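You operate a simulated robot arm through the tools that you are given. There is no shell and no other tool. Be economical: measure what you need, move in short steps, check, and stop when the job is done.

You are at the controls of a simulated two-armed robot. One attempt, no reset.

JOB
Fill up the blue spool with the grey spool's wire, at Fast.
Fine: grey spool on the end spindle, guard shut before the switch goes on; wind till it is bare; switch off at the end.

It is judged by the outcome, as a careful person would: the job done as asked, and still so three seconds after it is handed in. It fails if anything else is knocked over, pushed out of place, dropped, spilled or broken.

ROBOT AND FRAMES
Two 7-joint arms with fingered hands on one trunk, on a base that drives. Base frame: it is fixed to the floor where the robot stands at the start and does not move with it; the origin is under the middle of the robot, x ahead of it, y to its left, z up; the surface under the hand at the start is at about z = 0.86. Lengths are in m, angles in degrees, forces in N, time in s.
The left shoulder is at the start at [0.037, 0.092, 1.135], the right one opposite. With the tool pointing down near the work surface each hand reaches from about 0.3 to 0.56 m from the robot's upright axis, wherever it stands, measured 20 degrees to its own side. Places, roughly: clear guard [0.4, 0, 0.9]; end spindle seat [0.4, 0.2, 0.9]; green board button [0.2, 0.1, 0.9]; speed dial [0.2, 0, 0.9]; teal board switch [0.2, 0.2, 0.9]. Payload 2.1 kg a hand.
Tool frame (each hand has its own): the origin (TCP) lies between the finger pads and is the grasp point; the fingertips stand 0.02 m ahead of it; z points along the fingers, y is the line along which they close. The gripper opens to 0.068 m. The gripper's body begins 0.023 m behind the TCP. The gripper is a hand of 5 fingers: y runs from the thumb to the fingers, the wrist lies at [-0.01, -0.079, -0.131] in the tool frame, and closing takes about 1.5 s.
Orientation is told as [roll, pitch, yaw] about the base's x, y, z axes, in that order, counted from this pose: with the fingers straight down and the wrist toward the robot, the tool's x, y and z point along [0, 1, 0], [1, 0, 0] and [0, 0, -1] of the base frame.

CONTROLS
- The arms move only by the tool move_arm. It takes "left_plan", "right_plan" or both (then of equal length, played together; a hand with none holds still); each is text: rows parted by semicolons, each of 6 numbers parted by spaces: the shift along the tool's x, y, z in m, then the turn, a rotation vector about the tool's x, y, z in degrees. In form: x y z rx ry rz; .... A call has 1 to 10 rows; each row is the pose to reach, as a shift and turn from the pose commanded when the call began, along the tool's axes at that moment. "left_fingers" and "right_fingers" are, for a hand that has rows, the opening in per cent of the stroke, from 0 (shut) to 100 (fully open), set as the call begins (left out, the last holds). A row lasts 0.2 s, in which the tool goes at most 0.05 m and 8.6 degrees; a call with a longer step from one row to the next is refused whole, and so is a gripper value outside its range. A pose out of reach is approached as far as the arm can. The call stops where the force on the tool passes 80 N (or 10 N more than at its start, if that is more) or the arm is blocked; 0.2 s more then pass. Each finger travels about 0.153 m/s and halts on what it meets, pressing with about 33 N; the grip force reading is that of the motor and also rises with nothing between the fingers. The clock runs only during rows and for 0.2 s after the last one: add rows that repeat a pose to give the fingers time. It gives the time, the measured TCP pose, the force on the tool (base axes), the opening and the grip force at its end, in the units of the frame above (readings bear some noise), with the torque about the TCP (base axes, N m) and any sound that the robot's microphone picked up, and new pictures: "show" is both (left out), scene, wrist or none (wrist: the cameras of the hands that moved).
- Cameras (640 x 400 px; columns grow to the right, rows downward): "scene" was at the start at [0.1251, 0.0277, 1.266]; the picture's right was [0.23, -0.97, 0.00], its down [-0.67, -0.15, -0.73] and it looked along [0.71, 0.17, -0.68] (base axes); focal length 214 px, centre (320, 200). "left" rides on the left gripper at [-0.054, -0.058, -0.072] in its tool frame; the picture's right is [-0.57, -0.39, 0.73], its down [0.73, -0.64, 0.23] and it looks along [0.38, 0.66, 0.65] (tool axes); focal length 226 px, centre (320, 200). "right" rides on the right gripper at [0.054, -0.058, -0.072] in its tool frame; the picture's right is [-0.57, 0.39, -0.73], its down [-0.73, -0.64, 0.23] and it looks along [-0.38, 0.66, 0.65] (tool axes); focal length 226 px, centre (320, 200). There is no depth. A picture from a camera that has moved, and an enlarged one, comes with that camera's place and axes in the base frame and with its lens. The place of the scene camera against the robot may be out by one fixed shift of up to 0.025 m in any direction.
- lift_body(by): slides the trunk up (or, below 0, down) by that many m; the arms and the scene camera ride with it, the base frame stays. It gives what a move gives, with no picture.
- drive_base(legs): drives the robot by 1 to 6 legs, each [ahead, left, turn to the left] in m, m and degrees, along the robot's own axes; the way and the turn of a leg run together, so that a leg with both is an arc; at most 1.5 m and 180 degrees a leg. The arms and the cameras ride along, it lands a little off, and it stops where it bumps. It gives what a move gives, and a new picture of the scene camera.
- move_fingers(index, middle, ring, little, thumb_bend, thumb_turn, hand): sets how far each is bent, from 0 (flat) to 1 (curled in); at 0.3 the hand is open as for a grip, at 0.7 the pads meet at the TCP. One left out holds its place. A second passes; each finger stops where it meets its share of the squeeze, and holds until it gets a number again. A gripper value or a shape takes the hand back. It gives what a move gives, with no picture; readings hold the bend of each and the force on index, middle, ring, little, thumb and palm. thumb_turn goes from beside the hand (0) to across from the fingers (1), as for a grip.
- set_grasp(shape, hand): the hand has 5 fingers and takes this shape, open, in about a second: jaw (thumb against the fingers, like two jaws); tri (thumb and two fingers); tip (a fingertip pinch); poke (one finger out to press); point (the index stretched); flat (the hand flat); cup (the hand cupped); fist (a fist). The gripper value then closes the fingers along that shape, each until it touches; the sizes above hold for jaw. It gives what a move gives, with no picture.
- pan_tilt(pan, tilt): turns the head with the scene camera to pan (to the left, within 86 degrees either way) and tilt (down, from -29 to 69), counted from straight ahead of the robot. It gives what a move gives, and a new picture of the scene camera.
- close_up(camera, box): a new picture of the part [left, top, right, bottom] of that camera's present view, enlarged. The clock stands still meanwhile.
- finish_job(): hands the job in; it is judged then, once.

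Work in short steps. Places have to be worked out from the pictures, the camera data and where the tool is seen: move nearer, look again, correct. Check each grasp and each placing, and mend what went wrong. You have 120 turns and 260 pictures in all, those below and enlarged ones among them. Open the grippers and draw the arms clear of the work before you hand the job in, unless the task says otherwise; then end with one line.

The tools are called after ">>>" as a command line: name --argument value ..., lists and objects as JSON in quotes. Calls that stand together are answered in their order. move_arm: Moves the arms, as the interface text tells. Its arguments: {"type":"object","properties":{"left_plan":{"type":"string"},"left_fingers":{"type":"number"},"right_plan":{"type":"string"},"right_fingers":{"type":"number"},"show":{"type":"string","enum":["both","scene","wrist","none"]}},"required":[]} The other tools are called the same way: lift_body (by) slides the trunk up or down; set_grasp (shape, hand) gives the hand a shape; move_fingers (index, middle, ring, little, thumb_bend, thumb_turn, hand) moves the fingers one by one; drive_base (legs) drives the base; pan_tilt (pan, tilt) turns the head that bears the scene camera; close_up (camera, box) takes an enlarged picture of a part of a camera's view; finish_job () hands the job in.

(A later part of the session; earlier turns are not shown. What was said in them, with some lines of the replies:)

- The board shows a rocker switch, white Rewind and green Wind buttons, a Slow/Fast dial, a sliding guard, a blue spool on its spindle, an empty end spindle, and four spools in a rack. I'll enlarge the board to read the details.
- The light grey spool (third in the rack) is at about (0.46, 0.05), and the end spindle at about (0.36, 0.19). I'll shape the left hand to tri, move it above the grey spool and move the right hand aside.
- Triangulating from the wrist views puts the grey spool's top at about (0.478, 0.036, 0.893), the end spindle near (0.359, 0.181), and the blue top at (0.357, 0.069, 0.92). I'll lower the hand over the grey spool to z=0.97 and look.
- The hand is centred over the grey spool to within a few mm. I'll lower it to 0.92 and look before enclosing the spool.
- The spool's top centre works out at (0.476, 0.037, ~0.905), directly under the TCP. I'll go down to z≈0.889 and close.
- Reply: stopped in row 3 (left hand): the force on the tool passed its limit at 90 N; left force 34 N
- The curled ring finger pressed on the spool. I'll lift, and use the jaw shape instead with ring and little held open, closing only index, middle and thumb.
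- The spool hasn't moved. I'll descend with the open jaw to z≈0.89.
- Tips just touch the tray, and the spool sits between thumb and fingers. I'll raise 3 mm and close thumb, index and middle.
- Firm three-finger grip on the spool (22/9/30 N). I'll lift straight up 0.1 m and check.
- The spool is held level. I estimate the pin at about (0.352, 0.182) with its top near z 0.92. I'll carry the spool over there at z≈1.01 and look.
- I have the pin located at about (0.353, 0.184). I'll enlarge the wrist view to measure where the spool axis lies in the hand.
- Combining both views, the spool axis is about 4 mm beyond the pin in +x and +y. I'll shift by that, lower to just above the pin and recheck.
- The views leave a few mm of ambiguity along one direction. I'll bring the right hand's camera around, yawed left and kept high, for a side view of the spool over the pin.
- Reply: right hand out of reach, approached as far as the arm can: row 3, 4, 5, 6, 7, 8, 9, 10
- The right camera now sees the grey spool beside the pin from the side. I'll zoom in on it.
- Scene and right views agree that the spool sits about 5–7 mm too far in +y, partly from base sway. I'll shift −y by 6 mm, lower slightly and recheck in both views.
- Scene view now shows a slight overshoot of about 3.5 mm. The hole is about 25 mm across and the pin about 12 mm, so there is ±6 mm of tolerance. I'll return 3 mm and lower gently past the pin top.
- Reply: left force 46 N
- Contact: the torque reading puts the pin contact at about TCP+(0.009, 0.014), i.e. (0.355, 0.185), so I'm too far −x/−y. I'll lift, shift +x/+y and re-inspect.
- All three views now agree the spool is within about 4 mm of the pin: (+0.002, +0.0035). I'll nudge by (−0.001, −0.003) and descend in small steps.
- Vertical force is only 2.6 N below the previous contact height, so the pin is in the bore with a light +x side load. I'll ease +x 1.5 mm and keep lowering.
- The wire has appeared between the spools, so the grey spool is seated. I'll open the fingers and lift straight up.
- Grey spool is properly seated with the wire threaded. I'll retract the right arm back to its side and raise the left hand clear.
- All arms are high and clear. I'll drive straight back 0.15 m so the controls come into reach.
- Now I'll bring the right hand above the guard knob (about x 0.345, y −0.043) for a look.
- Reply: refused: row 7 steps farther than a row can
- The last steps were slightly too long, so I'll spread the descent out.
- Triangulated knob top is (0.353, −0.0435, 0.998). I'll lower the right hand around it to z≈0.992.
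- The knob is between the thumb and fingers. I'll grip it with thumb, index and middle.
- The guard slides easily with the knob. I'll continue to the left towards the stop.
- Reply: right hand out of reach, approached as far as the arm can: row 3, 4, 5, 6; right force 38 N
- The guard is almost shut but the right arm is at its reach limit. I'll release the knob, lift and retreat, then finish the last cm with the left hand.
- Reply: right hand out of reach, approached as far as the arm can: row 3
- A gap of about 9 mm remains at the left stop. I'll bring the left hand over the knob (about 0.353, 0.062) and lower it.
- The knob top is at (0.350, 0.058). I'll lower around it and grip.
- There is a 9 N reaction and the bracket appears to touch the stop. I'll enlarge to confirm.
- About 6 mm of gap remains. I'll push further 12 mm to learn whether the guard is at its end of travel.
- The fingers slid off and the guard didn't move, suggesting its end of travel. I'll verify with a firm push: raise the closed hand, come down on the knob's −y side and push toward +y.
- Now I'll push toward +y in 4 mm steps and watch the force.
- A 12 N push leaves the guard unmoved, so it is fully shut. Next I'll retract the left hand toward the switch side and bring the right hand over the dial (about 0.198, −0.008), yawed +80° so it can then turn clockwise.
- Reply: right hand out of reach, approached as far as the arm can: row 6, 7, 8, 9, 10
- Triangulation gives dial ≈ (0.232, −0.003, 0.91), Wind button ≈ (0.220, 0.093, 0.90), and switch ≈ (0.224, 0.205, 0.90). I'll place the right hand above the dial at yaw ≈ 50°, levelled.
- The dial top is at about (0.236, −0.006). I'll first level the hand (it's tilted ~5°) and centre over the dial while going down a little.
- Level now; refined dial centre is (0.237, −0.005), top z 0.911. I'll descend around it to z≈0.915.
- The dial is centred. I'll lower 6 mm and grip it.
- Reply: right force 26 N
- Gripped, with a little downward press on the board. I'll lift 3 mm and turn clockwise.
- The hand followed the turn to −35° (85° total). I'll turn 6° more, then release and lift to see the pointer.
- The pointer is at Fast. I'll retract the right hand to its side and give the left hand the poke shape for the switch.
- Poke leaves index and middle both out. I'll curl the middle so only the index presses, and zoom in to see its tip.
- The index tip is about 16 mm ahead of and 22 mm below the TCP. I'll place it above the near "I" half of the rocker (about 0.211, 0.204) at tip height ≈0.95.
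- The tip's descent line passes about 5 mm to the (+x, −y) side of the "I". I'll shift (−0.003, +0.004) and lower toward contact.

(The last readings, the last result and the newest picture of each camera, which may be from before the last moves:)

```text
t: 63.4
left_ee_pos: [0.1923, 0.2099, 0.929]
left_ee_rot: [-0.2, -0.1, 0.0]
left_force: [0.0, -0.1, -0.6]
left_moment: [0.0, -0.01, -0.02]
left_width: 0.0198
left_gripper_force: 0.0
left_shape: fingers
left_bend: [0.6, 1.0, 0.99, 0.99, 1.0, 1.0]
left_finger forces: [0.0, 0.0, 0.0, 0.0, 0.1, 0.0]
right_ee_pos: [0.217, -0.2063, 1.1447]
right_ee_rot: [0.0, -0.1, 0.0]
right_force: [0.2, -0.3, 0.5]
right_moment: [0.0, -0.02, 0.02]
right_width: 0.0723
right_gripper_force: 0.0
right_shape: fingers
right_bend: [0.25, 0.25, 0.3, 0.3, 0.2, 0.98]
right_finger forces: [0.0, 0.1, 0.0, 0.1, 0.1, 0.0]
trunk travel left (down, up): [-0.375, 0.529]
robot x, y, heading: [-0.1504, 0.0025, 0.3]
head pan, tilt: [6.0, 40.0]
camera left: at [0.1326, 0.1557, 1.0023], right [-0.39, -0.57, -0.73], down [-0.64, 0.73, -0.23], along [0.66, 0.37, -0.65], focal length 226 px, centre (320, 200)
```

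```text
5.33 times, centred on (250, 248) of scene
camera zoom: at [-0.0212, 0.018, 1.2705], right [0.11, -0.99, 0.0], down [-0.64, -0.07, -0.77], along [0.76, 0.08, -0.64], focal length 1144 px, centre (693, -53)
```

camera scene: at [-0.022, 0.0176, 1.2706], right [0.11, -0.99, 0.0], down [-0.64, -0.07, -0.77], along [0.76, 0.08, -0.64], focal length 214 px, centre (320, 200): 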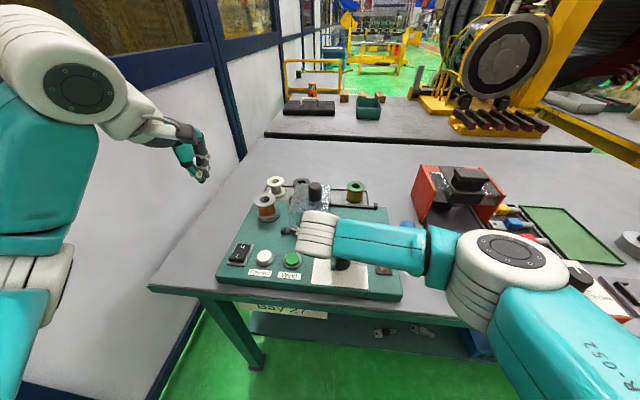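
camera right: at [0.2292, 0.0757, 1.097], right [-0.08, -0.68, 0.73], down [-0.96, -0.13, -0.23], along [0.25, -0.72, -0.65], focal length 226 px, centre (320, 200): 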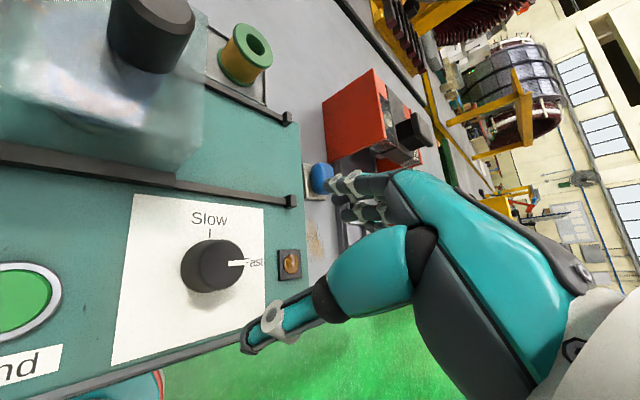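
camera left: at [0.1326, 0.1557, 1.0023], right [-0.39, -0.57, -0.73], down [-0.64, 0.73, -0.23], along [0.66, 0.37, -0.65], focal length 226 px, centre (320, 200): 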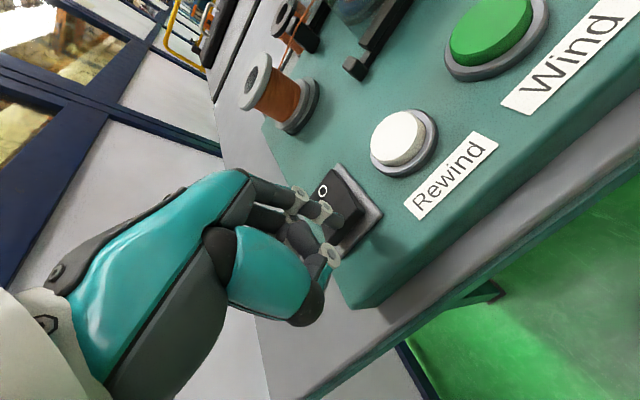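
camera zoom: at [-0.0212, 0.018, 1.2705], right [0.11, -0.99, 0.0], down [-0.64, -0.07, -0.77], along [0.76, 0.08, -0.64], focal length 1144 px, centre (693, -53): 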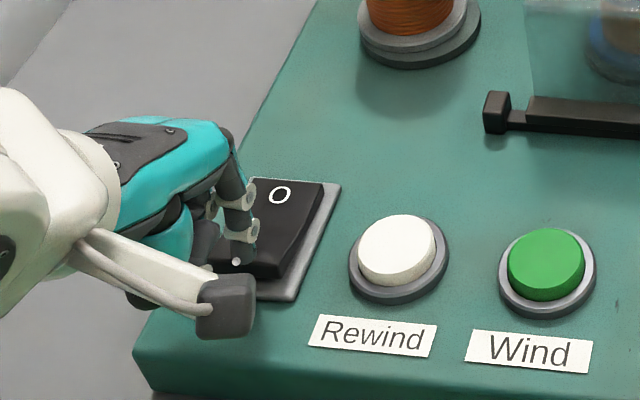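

The tip is over the raised near half. I'll press down in small steps and watch for a click.

>>> move_arm --left_plan "-0.002 0 0.004 0 0 0; -0.002 0 0.008 0 0 0; -0.002 0 0.011 0 0 0; -0.002 0 0.014 0 0 0" --show "none"

>>> close_up --camera "scene" --box '[200, 210, 300, 285]'

```text
t: 64.4
left_ee_pos: [0.1905, 0.2068, 0.9209]
left_ee_rot: [-0.2, -0.7, 0.0]
left_force: [3.0, 1.7, 39.5]
left_moment: [-0.23, -0.66, 0.06]
left_width: 0.019
left_gripper_force: 19.1
left_shape: fingers
left_bend: [0.59, 1.0, 0.99, 0.99, 1.0, 1.0]
left_finger forces: [38.6, 0.0, 0.0, 0.1, 0.0, 0.1]
right_ee_pos: [0.2147, -0.2067, 1.143]
right_ee_rot: [0.0, -0.2, 0.1]
right_force: [0.4, -0.3, -0.3]
right_moment: [0.01, -0.02, 0.02]
right_width: 0.0723
right_gripper_force: 0.1
right_shape: fingers
right_bend: [0.25, 0.25, 0.3, 0.3, 0.2, 0.98]
right_finger forces: [0.0, 0.0, 0.1, 0.1, 0.1, 0.0]
trunk travel left (down, up): [-0.375, 0.529]
robot x, y, heading: [-0.1499, 0.0002, 0.2]
head pan, tilt: [6.0, 40.0]
```

```text
5.33 times, centred on (250, 248) of scene
camera zoom: at [-0.0231, 0.0169, 1.2713], right [0.11, -0.99, 0.0], down [-0.64, -0.07, -0.77], along [0.76, 0.08, -0.64], focal length 1144 px, centre (693, -53)
```

zoom: 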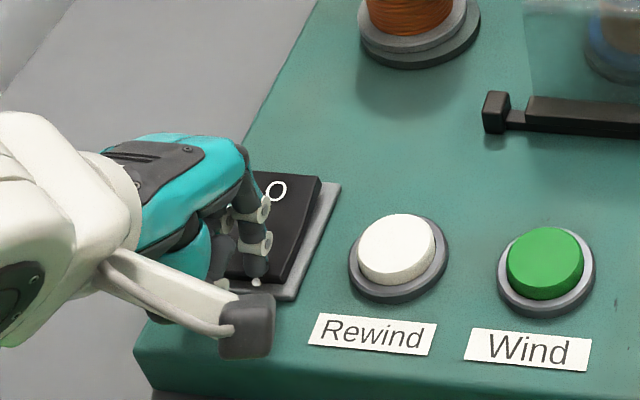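

The rocker has flipped to I. I'll lift and move the fingertip over the green Wind button at about (0.220, 0.093).

>>> move_arm --left_plan "0 0 -0.03 0 0 0; 0 0 -0.06 0 0 0; -0.035 0.004 -0.06 0 0 0; -0.075 0.009 -0.06 0 0 0; -0.111 0.0135 -0.06 0 0 0; -0.111 0.0135 -0.045 0 0 0"

>>> close_up --camera "scene" --box '[210, 170, 410, 300]'

```text
t: 65.8
left_ee_pos: [0.206, 0.0965, 0.9627]
left_ee_rot: [-0.2, -0.2, 0.0]
left_force: [-0.4, -0.3, 0.0]
left_moment: [0.01, -0.02, -0.02]
left_width: 0.02
left_gripper_force: 0.1
left_shape: fingers
left_bend: [0.6, 1.0, 0.99, 0.99, 1.0, 1.0]
left_finger forces: [0.0, 0.1, 0.0, 0.0, 0.0, 0.0]
right_ee_pos: [0.2173, -0.2067, 1.1429]
right_ee_rot: [0.0, -0.1, 0.0]
right_force: [-1.0, 0.4, -0.3]
right_moment: [-0.03, 0.02, 0.0]
right_width: 0.0723
right_gripper_force: 0.0
right_shape: fingers
right_bend: [0.25, 0.25, 0.3, 0.3, 0.2, 0.98]
right_finger forces: [0.1, 0.0, 0.0, 0.0, 0.0, 0.0]
trunk travel left (down, up): [-0.375, 0.529]
robot x, y, heading: [-0.1499, -0.0032, 0.1]
head pan, tilt: [6.0, 40.0]
camera scene: at [-0.0211, 0.0178, 1.2705], right [0.11, -0.99, 0.0], down [-0.64, -0.07, -0.77], along [0.76, 0.08, -0.64], focal length 214 px, centre (320, 200)
camera left: at [0.1477, 0.0423, 1.0345], right [-0.39, -0.57, -0.73], down [-0.64, 0.73, -0.23], along [0.66, 0.37, -0.65], focal length 226 px, centre (320, 200)
```

scene: 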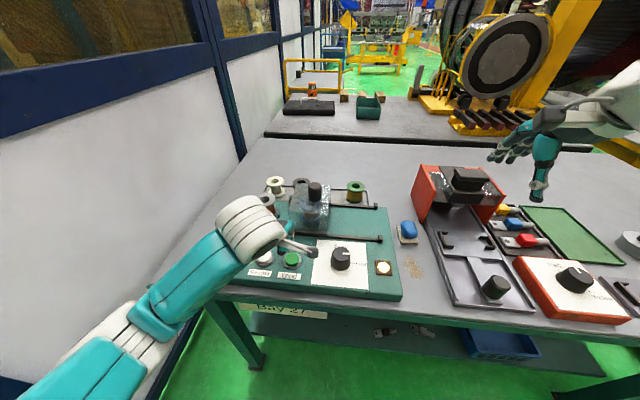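
left: 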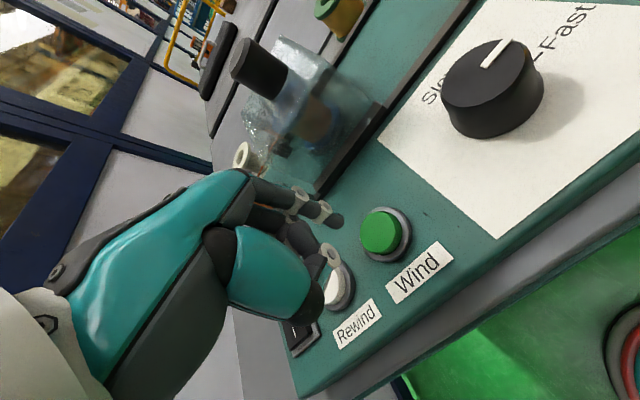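

```text
3.08 times, centred on (310, 235) of scene
camera zoom: at [-0.0211, 0.0178, 1.2705], right [0.11, -0.99, 0.0], down [-0.64, -0.07, -0.77], along [0.76, 0.08, -0.64], focal length 660 px, centre (351, 92)
```

zoom: 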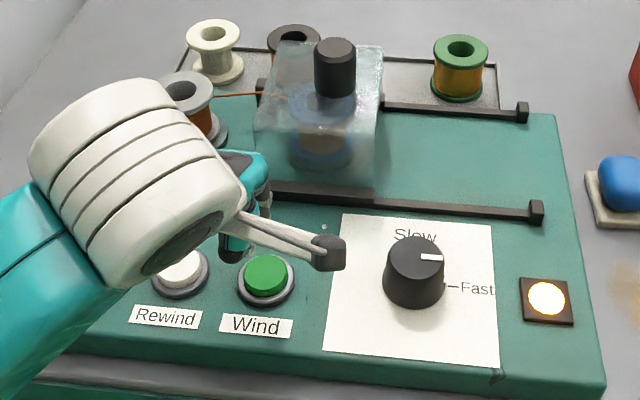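

Lamp lit, dial at Fast. The tip lines up with the Wind button, so I'll press it.

>>> move_arm --left_plan "-0.001 0 0.012 0 0 0; -0.001 0 0.024 0 0 0; -0.001 0 0.034 0 0 0; -0.001 0 0.04 0 0 0; -0.001 0 0.044 0 0 0; -0.001 0 0.047 0 0 0" --show "wrist"

>>> close_up --camera "scene" --box '[210, 170, 410, 300]'

```text
t: 67.2
left_ee_pos: [0.207, 0.0946, 0.9172]
left_ee_rot: [-0.3, -0.4, 0.0]
left_force: [1.9, 0.1, 23.2]
left_moment: [-0.14, -0.36, 0.01]
left_width: 0.0196
left_gripper_force: 11.6
left_shape: fingers
left_bend: [0.59, 1.0, 0.99, 0.99, 1.0, 1.0]
left_finger forces: [23.2, 0.0, 0.0, 0.0, 0.0, 0.1]
right_ee_pos: [0.2165, -0.2071, 1.1437]
right_ee_rot: [0.0, -0.2, 0.0]
right_force: [-1.2, -0.1, 0.1]
right_moment: [0.01, 0.01, 0.0]
right_width: 0.0725
right_gripper_force: 0.0
right_shape: fingers
right_bend: [0.25, 0.25, 0.3, 0.3, 0.2, 0.98]
right_finger forces: [0.0, 0.1, 0.0, 0.0, 0.0, 0.1]
trunk travel left (down, up): [-0.375, 0.529]
robot x, y, heading: [-0.1491, 0.0008, 0.2]
head pan, tilt: [6.0, 40.0]
heard: click
camera left: at [0.1468, 0.0413, 0.9891], right [-0.38, -0.57, -0.73], down [-0.64, 0.73, -0.24], along [0.67, 0.37, -0.64], focal length 226 px, centre (320, 200)
```

left: 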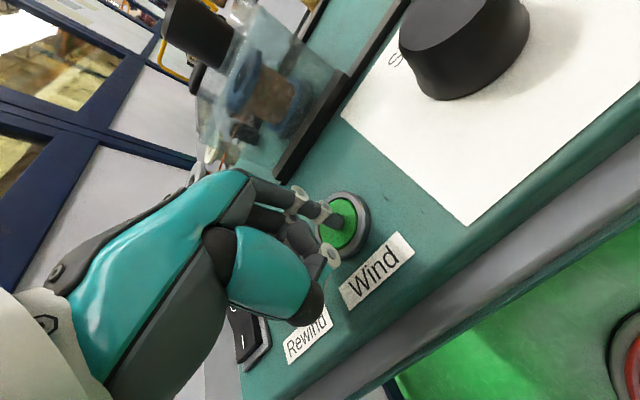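

```text
3.08 times, centred on (310, 235) of scene
camera zoom: at [-0.0224, 0.0176, 1.2709], right [0.11, -0.99, 0.0], down [-0.64, -0.07, -0.77], along [0.76, 0.08, -0.64], focal length 660 px, centre (351, 92)
```

zoom: 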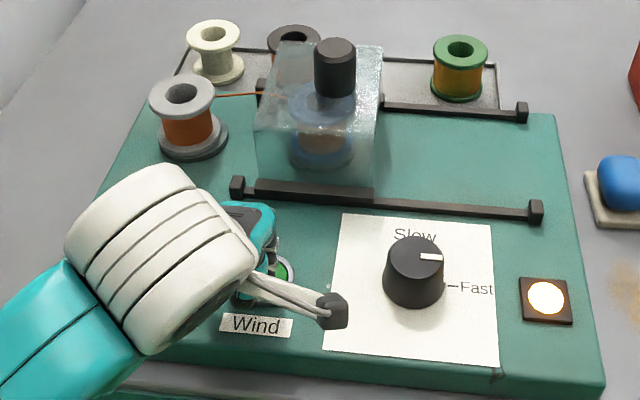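

Click heard. I'll hold it 2 s and check whether it's winding.

>>> move_arm --left_plan "0 0 0 0 0 0; 0 0 0 0 0 0; 0 0 0 0 0 0; 0 0 0 0 0 0; 0 0 0 0 0 0; 0 0 0 0 0 0; 0 0 0 0 0 0; 0 0 0 0 0 0; 0 0 0 0 0 0; 0 0 0 0 0 0" --show "none"

>>> close_up --camera "scene" --box '[230, 170, 350, 250]'

```text
t: 69.4
left_ee_pos: [0.2046, 0.097, 0.917]
left_ee_rot: [-0.2, -0.4, 0.0]
left_force: [3.9, 1.1, 44.8]
left_moment: [-0.28, -0.76, 0.07]
left_width: 0.0204
left_gripper_force: 21.9
left_shape: fingers
left_bend: [0.57, 1.0, 0.99, 0.99, 1.0, 1.0]
left_finger forces: [44.0, 0.0, 0.1, 0.0, 0.0, 0.0]
right_ee_pos: [0.2136, -0.2056, 1.1425]
right_ee_rot: [0.0, 0.0, -0.1]
right_force: [-0.6, -0.3, 0.0]
right_moment: [0.02, -0.01, 0.02]
right_width: 0.0723
right_gripper_force: 0.0
right_shape: fingers
right_bend: [0.25, 0.25, 0.3, 0.3, 0.2, 0.98]
right_finger forces: [0.1, 0.0, 0.0, 0.1, 0.0, 0.1]
trunk travel left (down, up): [-0.375, 0.529]
robot x, y, heading: [-0.1504, -0.004, 0.0]
head pan, tilt: [6.0, 40.0]
```

```text
5.00 times, centred on (290, 210) of scene
camera zoom: at [-0.0234, 0.0174, 1.2709], right [0.11, -0.99, 0.0], down [-0.64, -0.07, -0.77], along [0.76, 0.08, -0.64], focal length 1072 px, centre (470, 150)
```

zoom: 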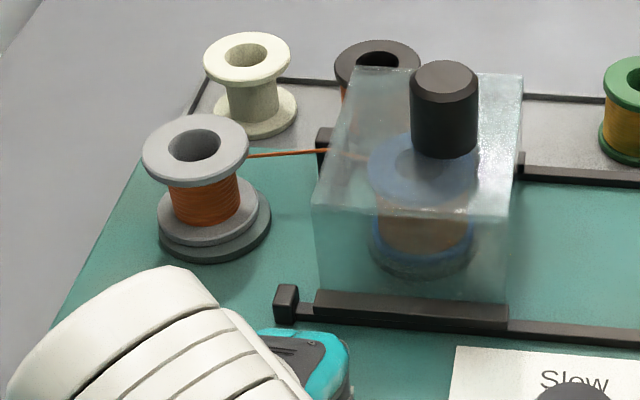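

The grey winding looks thinner (about 67 px against 84), so it is running. I'll release the button to see whether it latches.

>>> move_arm --left_plan "0 0 -0.015 0 0 0; 0 0 -0.03 0 0 0; 0 0 -0.03 0 0 0; 0 0 -0.03 0 0 0; 0 0 -0.03 0 0 0; 0 0 -0.03 0 0 0; 0 0 -0.03 0 0 0; 0 0 -0.03 0 0 0" --show "none"

>>> close_up --camera "scene" --box '[230, 170, 350, 250]'

```text
t: 71.2
left_ee_pos: [0.2066, 0.095, 0.9448]
left_ee_rot: [-0.2, 0.0, -0.1]
left_force: [0.0, 0.2, -0.3]
left_moment: [0.04, -0.03, 0.0]
left_width: 0.0199
left_gripper_force: 0.1
left_shape: fingers
left_bend: [0.6, 1.0, 0.99, 0.99, 1.0, 1.0]
left_finger forces: [0.0, 0.0, 0.1, 0.0, 0.1, 0.0]
right_ee_pos: [0.2166, -0.206, 1.1433]
right_ee_rot: [-0.1, 0.0, 0.0]
right_force: [0.4, -0.6, -0.1]
right_moment: [0.01, 0.01, 0.02]
right_width: 0.0724
right_gripper_force: 0.1
right_shape: fingers
right_bend: [0.25, 0.25, 0.3, 0.3, 0.2, 0.98]
right_finger forces: [0.1, 0.0, 0.0, 0.1, 0.0, 0.0]
trunk travel left (down, up): [-0.375, 0.529]
robot x, y, heading: [-0.1491, -0.0013, 0.2]
head pan, tilt: [6.0, 40.0]
```

```text
5.00 times, centred on (290, 210) of scene
camera zoom: at [-0.0211, 0.0179, 1.2705], right [0.11, -0.99, 0.0], down [-0.64, -0.07, -0.77], along [0.76, 0.08, -0.64], focal length 1072 px, centre (470, 150)
```

zoom: 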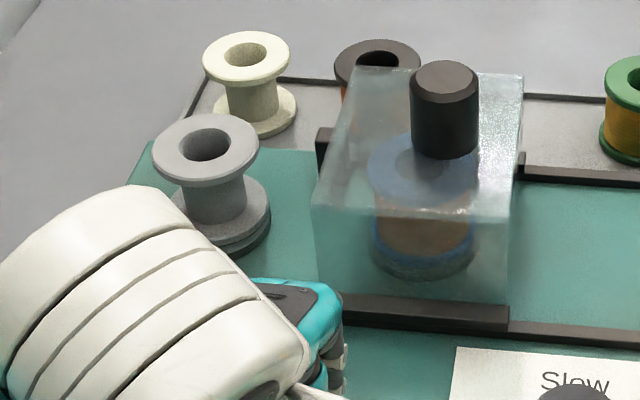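

The grey spool is bare already. Now I'll move to the switch's far "O" half (about 0.238, 0.207) to switch off.

>>> move_arm --left_plan "0 0 -0.03 0 0 0; 0.04 0.005 -0.03 0 0 0; 0.08 0.01 -0.03 0 0 0; 0.114 0.015 -0.03 0 0 0; 0.114 0.015 -0.015 0 0 0" --show "wrist"

>>> close_up --camera "scene" --box '[200, 170, 400, 300]'

>>> close_up --camera "left" --box '[260, 140, 460, 280]'

```text
t: 72.4
left_ee_pos: [0.2205, 0.2094, 0.9583]
left_ee_rot: [-0.3, -0.1, -0.1]
left_force: [-0.1, -0.1, -0.1]
left_moment: [-0.05, 0.01, -0.02]
left_width: 0.0201
left_gripper_force: 0.0
left_shape: fingers
left_bend: [0.6, 1.0, 0.99, 0.99, 1.0, 1.0]
left_finger forces: [0.0, 0.0, 0.0, 0.1, 0.1, 0.0]
right_ee_pos: [0.218, -0.2052, 1.1433]
right_ee_rot: [-0.2, 0.0, 0.0]
right_force: [0.2, 1.1, -0.8]
right_moment: [-0.01, 0.03, 0.03]
right_width: 0.0724
right_gripper_force: 0.1
right_shape: fingers
right_bend: [0.25, 0.25, 0.3, 0.3, 0.2, 0.98]
right_finger forces: [0.0, 0.0, 0.1, 0.0, 0.0, 0.0]
trunk travel left (down, up): [-0.375, 0.529]
robot x, y, heading: [-0.1499, -0.0004, 0.4]
head pan, tilt: [6.0, 40.0]
camera left: at [0.162, 0.1559, 1.0306], right [-0.39, -0.57, -0.73], down [-0.64, 0.73, -0.23], along [0.66, 0.37, -0.65], focal length 226 px, centre (320, 200)
```

left: 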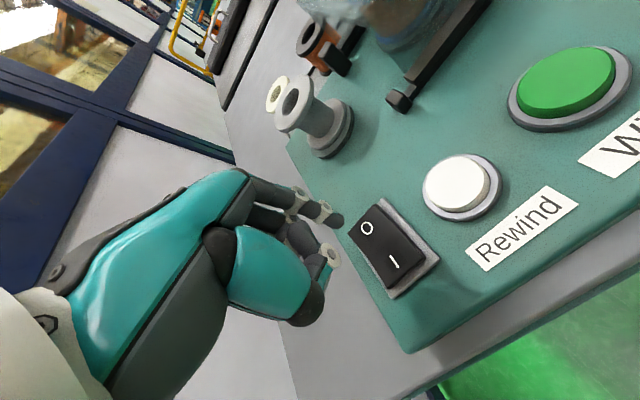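

```text
3.08 times, centred on (300, 235) of scene
camera zoom: at [-0.0212, 0.018, 1.2705], right [0.11, -0.99, 0.0], down [-0.64, -0.07, -0.77], along [0.76, 0.08, -0.64], focal length 660 px, centre (382, 92)
```

zoom: 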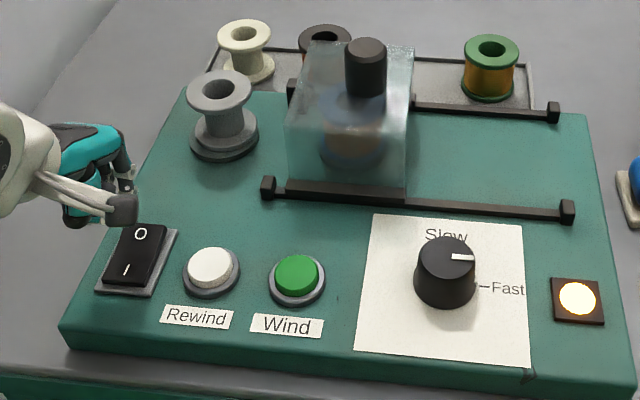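

```text
2.86 times, centred on (360, 210) of left
camera zoom: at [0.162, 0.1559, 1.0306], right [-0.39, -0.57, -0.73], down [-0.64, 0.73, -0.23], along [0.66, 0.37, -0.65], focal length 646 px, centre (206, 171)
```

zoom: 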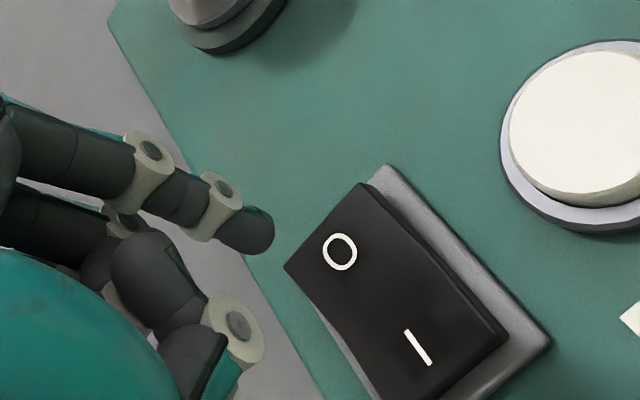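

The tip is aligned over the O. I'll press down.

>>> move_arm --left_plan "0 0 0.012 0 0 0; 0 0 0.024 0 0 0; 0 0 0.03 0 0 0; 0 0 0.036 0 0 0; 0 0 0.04 0 0 0; 0 0 0.043 0 0 0" --show "none"

>>> close_up --camera "scene" --box '[200, 170, 400, 300]'

```text
t: 73.8
left_ee_pos: [0.2211, 0.2099, 0.9231]
left_ee_rot: [-0.1, -0.8, -0.1]
left_force: [4.6, 1.1, 51.7]
left_moment: [-0.34, -0.88, 0.06]
left_width: 0.0196
left_gripper_force: 25.9
left_shape: fingers
left_bend: [0.57, 1.0, 0.99, 0.99, 1.0, 1.0]
left_finger forces: [51.7, 0.0, 0.1, 0.0, 0.0, 0.0]
right_ee_pos: [0.2154, -0.209, 1.1438]
right_ee_rot: [-0.1, -0.1, -0.1]
right_force: [0.6, -0.2, -0.6]
right_moment: [0.02, 0.0, 0.02]
right_width: 0.0723
right_gripper_force: 0.0
right_shape: fingers
right_bend: [0.25, 0.25, 0.3, 0.3, 0.2, 0.98]
right_finger forces: [0.0, 0.1, 0.0, 0.0, 0.1, 0.1]
trunk travel left (down, up): [-0.375, 0.529]
robot x, y, heading: [-0.15, -0.0039, 0.3]
head pan, tilt: [6.0, 40.0]
```

```text
3.08 times, centred on (300, 235) of scene
camera zoom: at [-0.0241, 0.0163, 1.2715], right [0.11, -0.99, 0.0], down [-0.64, -0.07, -0.77], along [0.76, 0.08, -0.64], focal length 660 px, centre (382, 92)
```

zoom: 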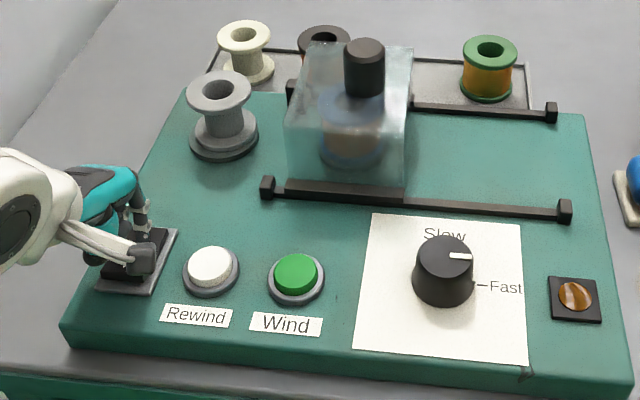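

The lamp is off. I'll lift clear, open the hand and raise both arms before a final look.

>>> move_arm --left_plan "0 0 -0.03 0 0 0; 0 0 -0.07 0 0 0; 0.01 0 -0.11 0 0 0; 0.03 0 -0.15 0 0 0; 0.05 -0.01 -0.18 0 0 0; 0.06 -0.02 -0.2 0 0 0" --show "none"

>>> set_grasp --hand "left" --shape "jaw"

>>> set_grasp --hand "right" --shape "jaw"

>>> close_up --camera "scene" --box '[200, 170, 400, 300]'

>>> close_up --camera "left" --box '[0, 0, 640, 400]'

```text
t: 75.2
left_ee_pos: [0.2001, 0.2691, 1.1181]
left_ee_rot: [-0.2, 0.0, -0.1]
left_force: [0.1, 0.7, 0.0]
left_moment: [0.01, 0.01, 0.0]
left_width: 0.02
left_gripper_force: 0.1
left_shape: fingers
left_bend: [0.6, 1.0, 0.99, 0.99, 1.0, 1.0]
left_finger forces: [0.0, 0.0, 0.1, 0.0, 0.0, 0.0]
right_ee_pos: [0.2167, -0.2053, 1.1431]
right_ee_rot: [-0.1, -0.1, 0.0]
right_force: [0.2, 1.0, 0.7]
right_moment: [0.01, 0.02, -0.02]
right_width: 0.0725
right_gripper_force: 0.1
right_shape: fingers
right_bend: [0.25, 0.25, 0.3, 0.3, 0.2, 0.98]
right_finger forces: [0.0, 0.0, 0.0, 0.0, 0.2, 0.0]
trunk travel left (down, up): [-0.375, 0.529]
robot x, y, heading: [-0.1501, -0.0018, 0.3]
head pan, tilt: [6.0, 40.0]
```

```text
t: 76.1
left_ee_pos: [0.2001, 0.2692, 1.1178]
left_ee_rot: [-0.2, 0.0, -0.1]
left_force: [0.1, -1.0, 0.8]
left_moment: [0.0, 0.03, 0.01]
left_width: 0.0679
left_gripper_force: 0.0
left_shape: jaw
left_bend: [0.3, 0.3, 0.3, 0.3, 0.3, 0.98]
left_finger forces: [0.0, 0.1, 0.0, 0.0, 0.0, 0.0]
right_ee_pos: [0.2182, -0.2058, 1.1421]
right_ee_rot: [-0.2, -0.1, 0.0]
right_force: [0.0, -0.9, 0.1]
right_moment: [0.0, 0.0, 0.0]
right_width: 0.0723
right_gripper_force: 0.0
right_shape: fingers
right_bend: [0.25, 0.25, 0.3, 0.3, 0.2, 0.98]
right_finger forces: [0.0, 0.1, 0.0, 0.0, 0.0, 0.0]
trunk travel left (down, up): [-0.375, 0.529]
robot x, y, heading: [-0.1468, 0.0002, 0.3]
head pan, tilt: [6.0, 40.0]
```

```text
t: 77.0
left_ee_pos: [0.2007, 0.2693, 1.1185]
left_ee_rot: [-0.1, -0.1, -0.1]
left_force: [0.1, 0.5, -1.0]
left_moment: [0.02, 0.03, 0.0]
left_width: 0.068
left_gripper_force: 0.1
left_shape: jaw
left_bend: [0.3, 0.3, 0.3, 0.3, 0.3, 0.98]
left_finger forces: [0.0, 0.0, 0.1, 0.0, 0.1, 0.1]
right_ee_pos: [0.2169, -0.2062, 1.144]
right_ee_rot: [-0.1, -0.1, 0.0]
right_force: [-0.4, -0.8, -0.2]
right_moment: [0.03, 0.03, 0.05]
right_width: 0.068
right_gripper_force: 0.1
right_shape: jaw
right_bend: [0.3, 0.3, 0.3, 0.3, 0.3, 0.98]
right_finger forces: [0.1, 0.0, 0.0, 0.1, 0.1, 0.1]
trunk travel left (down, up): [-0.375, 0.529]
robot x, y, heading: [-0.1488, -0.003, 0.3]
head pan, tilt: [6.0, 40.0]
```

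```text
3.08 times, centred on (300, 235) of scene
camera zoom: at [-0.0211, 0.018, 1.2705], right [0.11, -0.99, 0.0], down [-0.64, -0.07, -0.77], along [0.76, 0.08, -0.64], focal length 660 px, centre (382, 92)
```

zoom: 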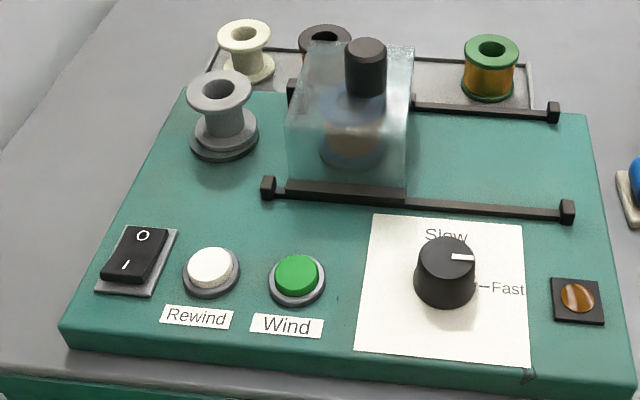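

```text
1.00 times, centred on (320, 200) of left (not enlarged: the box is as wide or as high as the picture)
camera zoom: at [0.1418, 0.2144, 1.19], right [-0.39, -0.57, -0.73], down [-0.64, 0.73, -0.23], along [0.66, 0.37, -0.65], focal length 226 px, centre (320, 200)
```

zoom: 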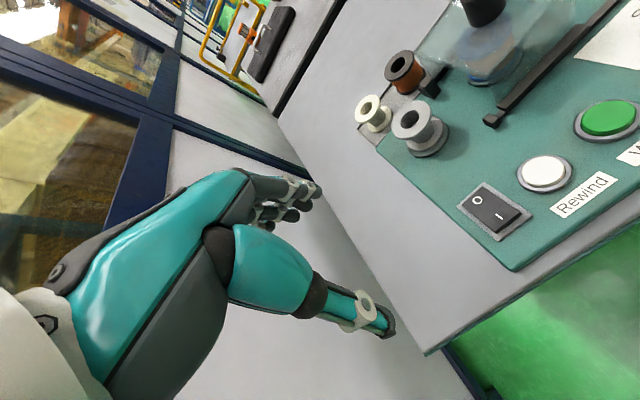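

The grey spool is bare and seated, the guard is shut, the dial is at Fast, the switch is off, the lamp is dark, and both hands are open and clear. I'm handing it in.

>>> finish_job

```text
The job is handed in.
```

The grey spool's wire is now wound onto the blue spool at Fast, with the guard shut before switching on; the grey spool is bare on the end spindle and the switch is off.
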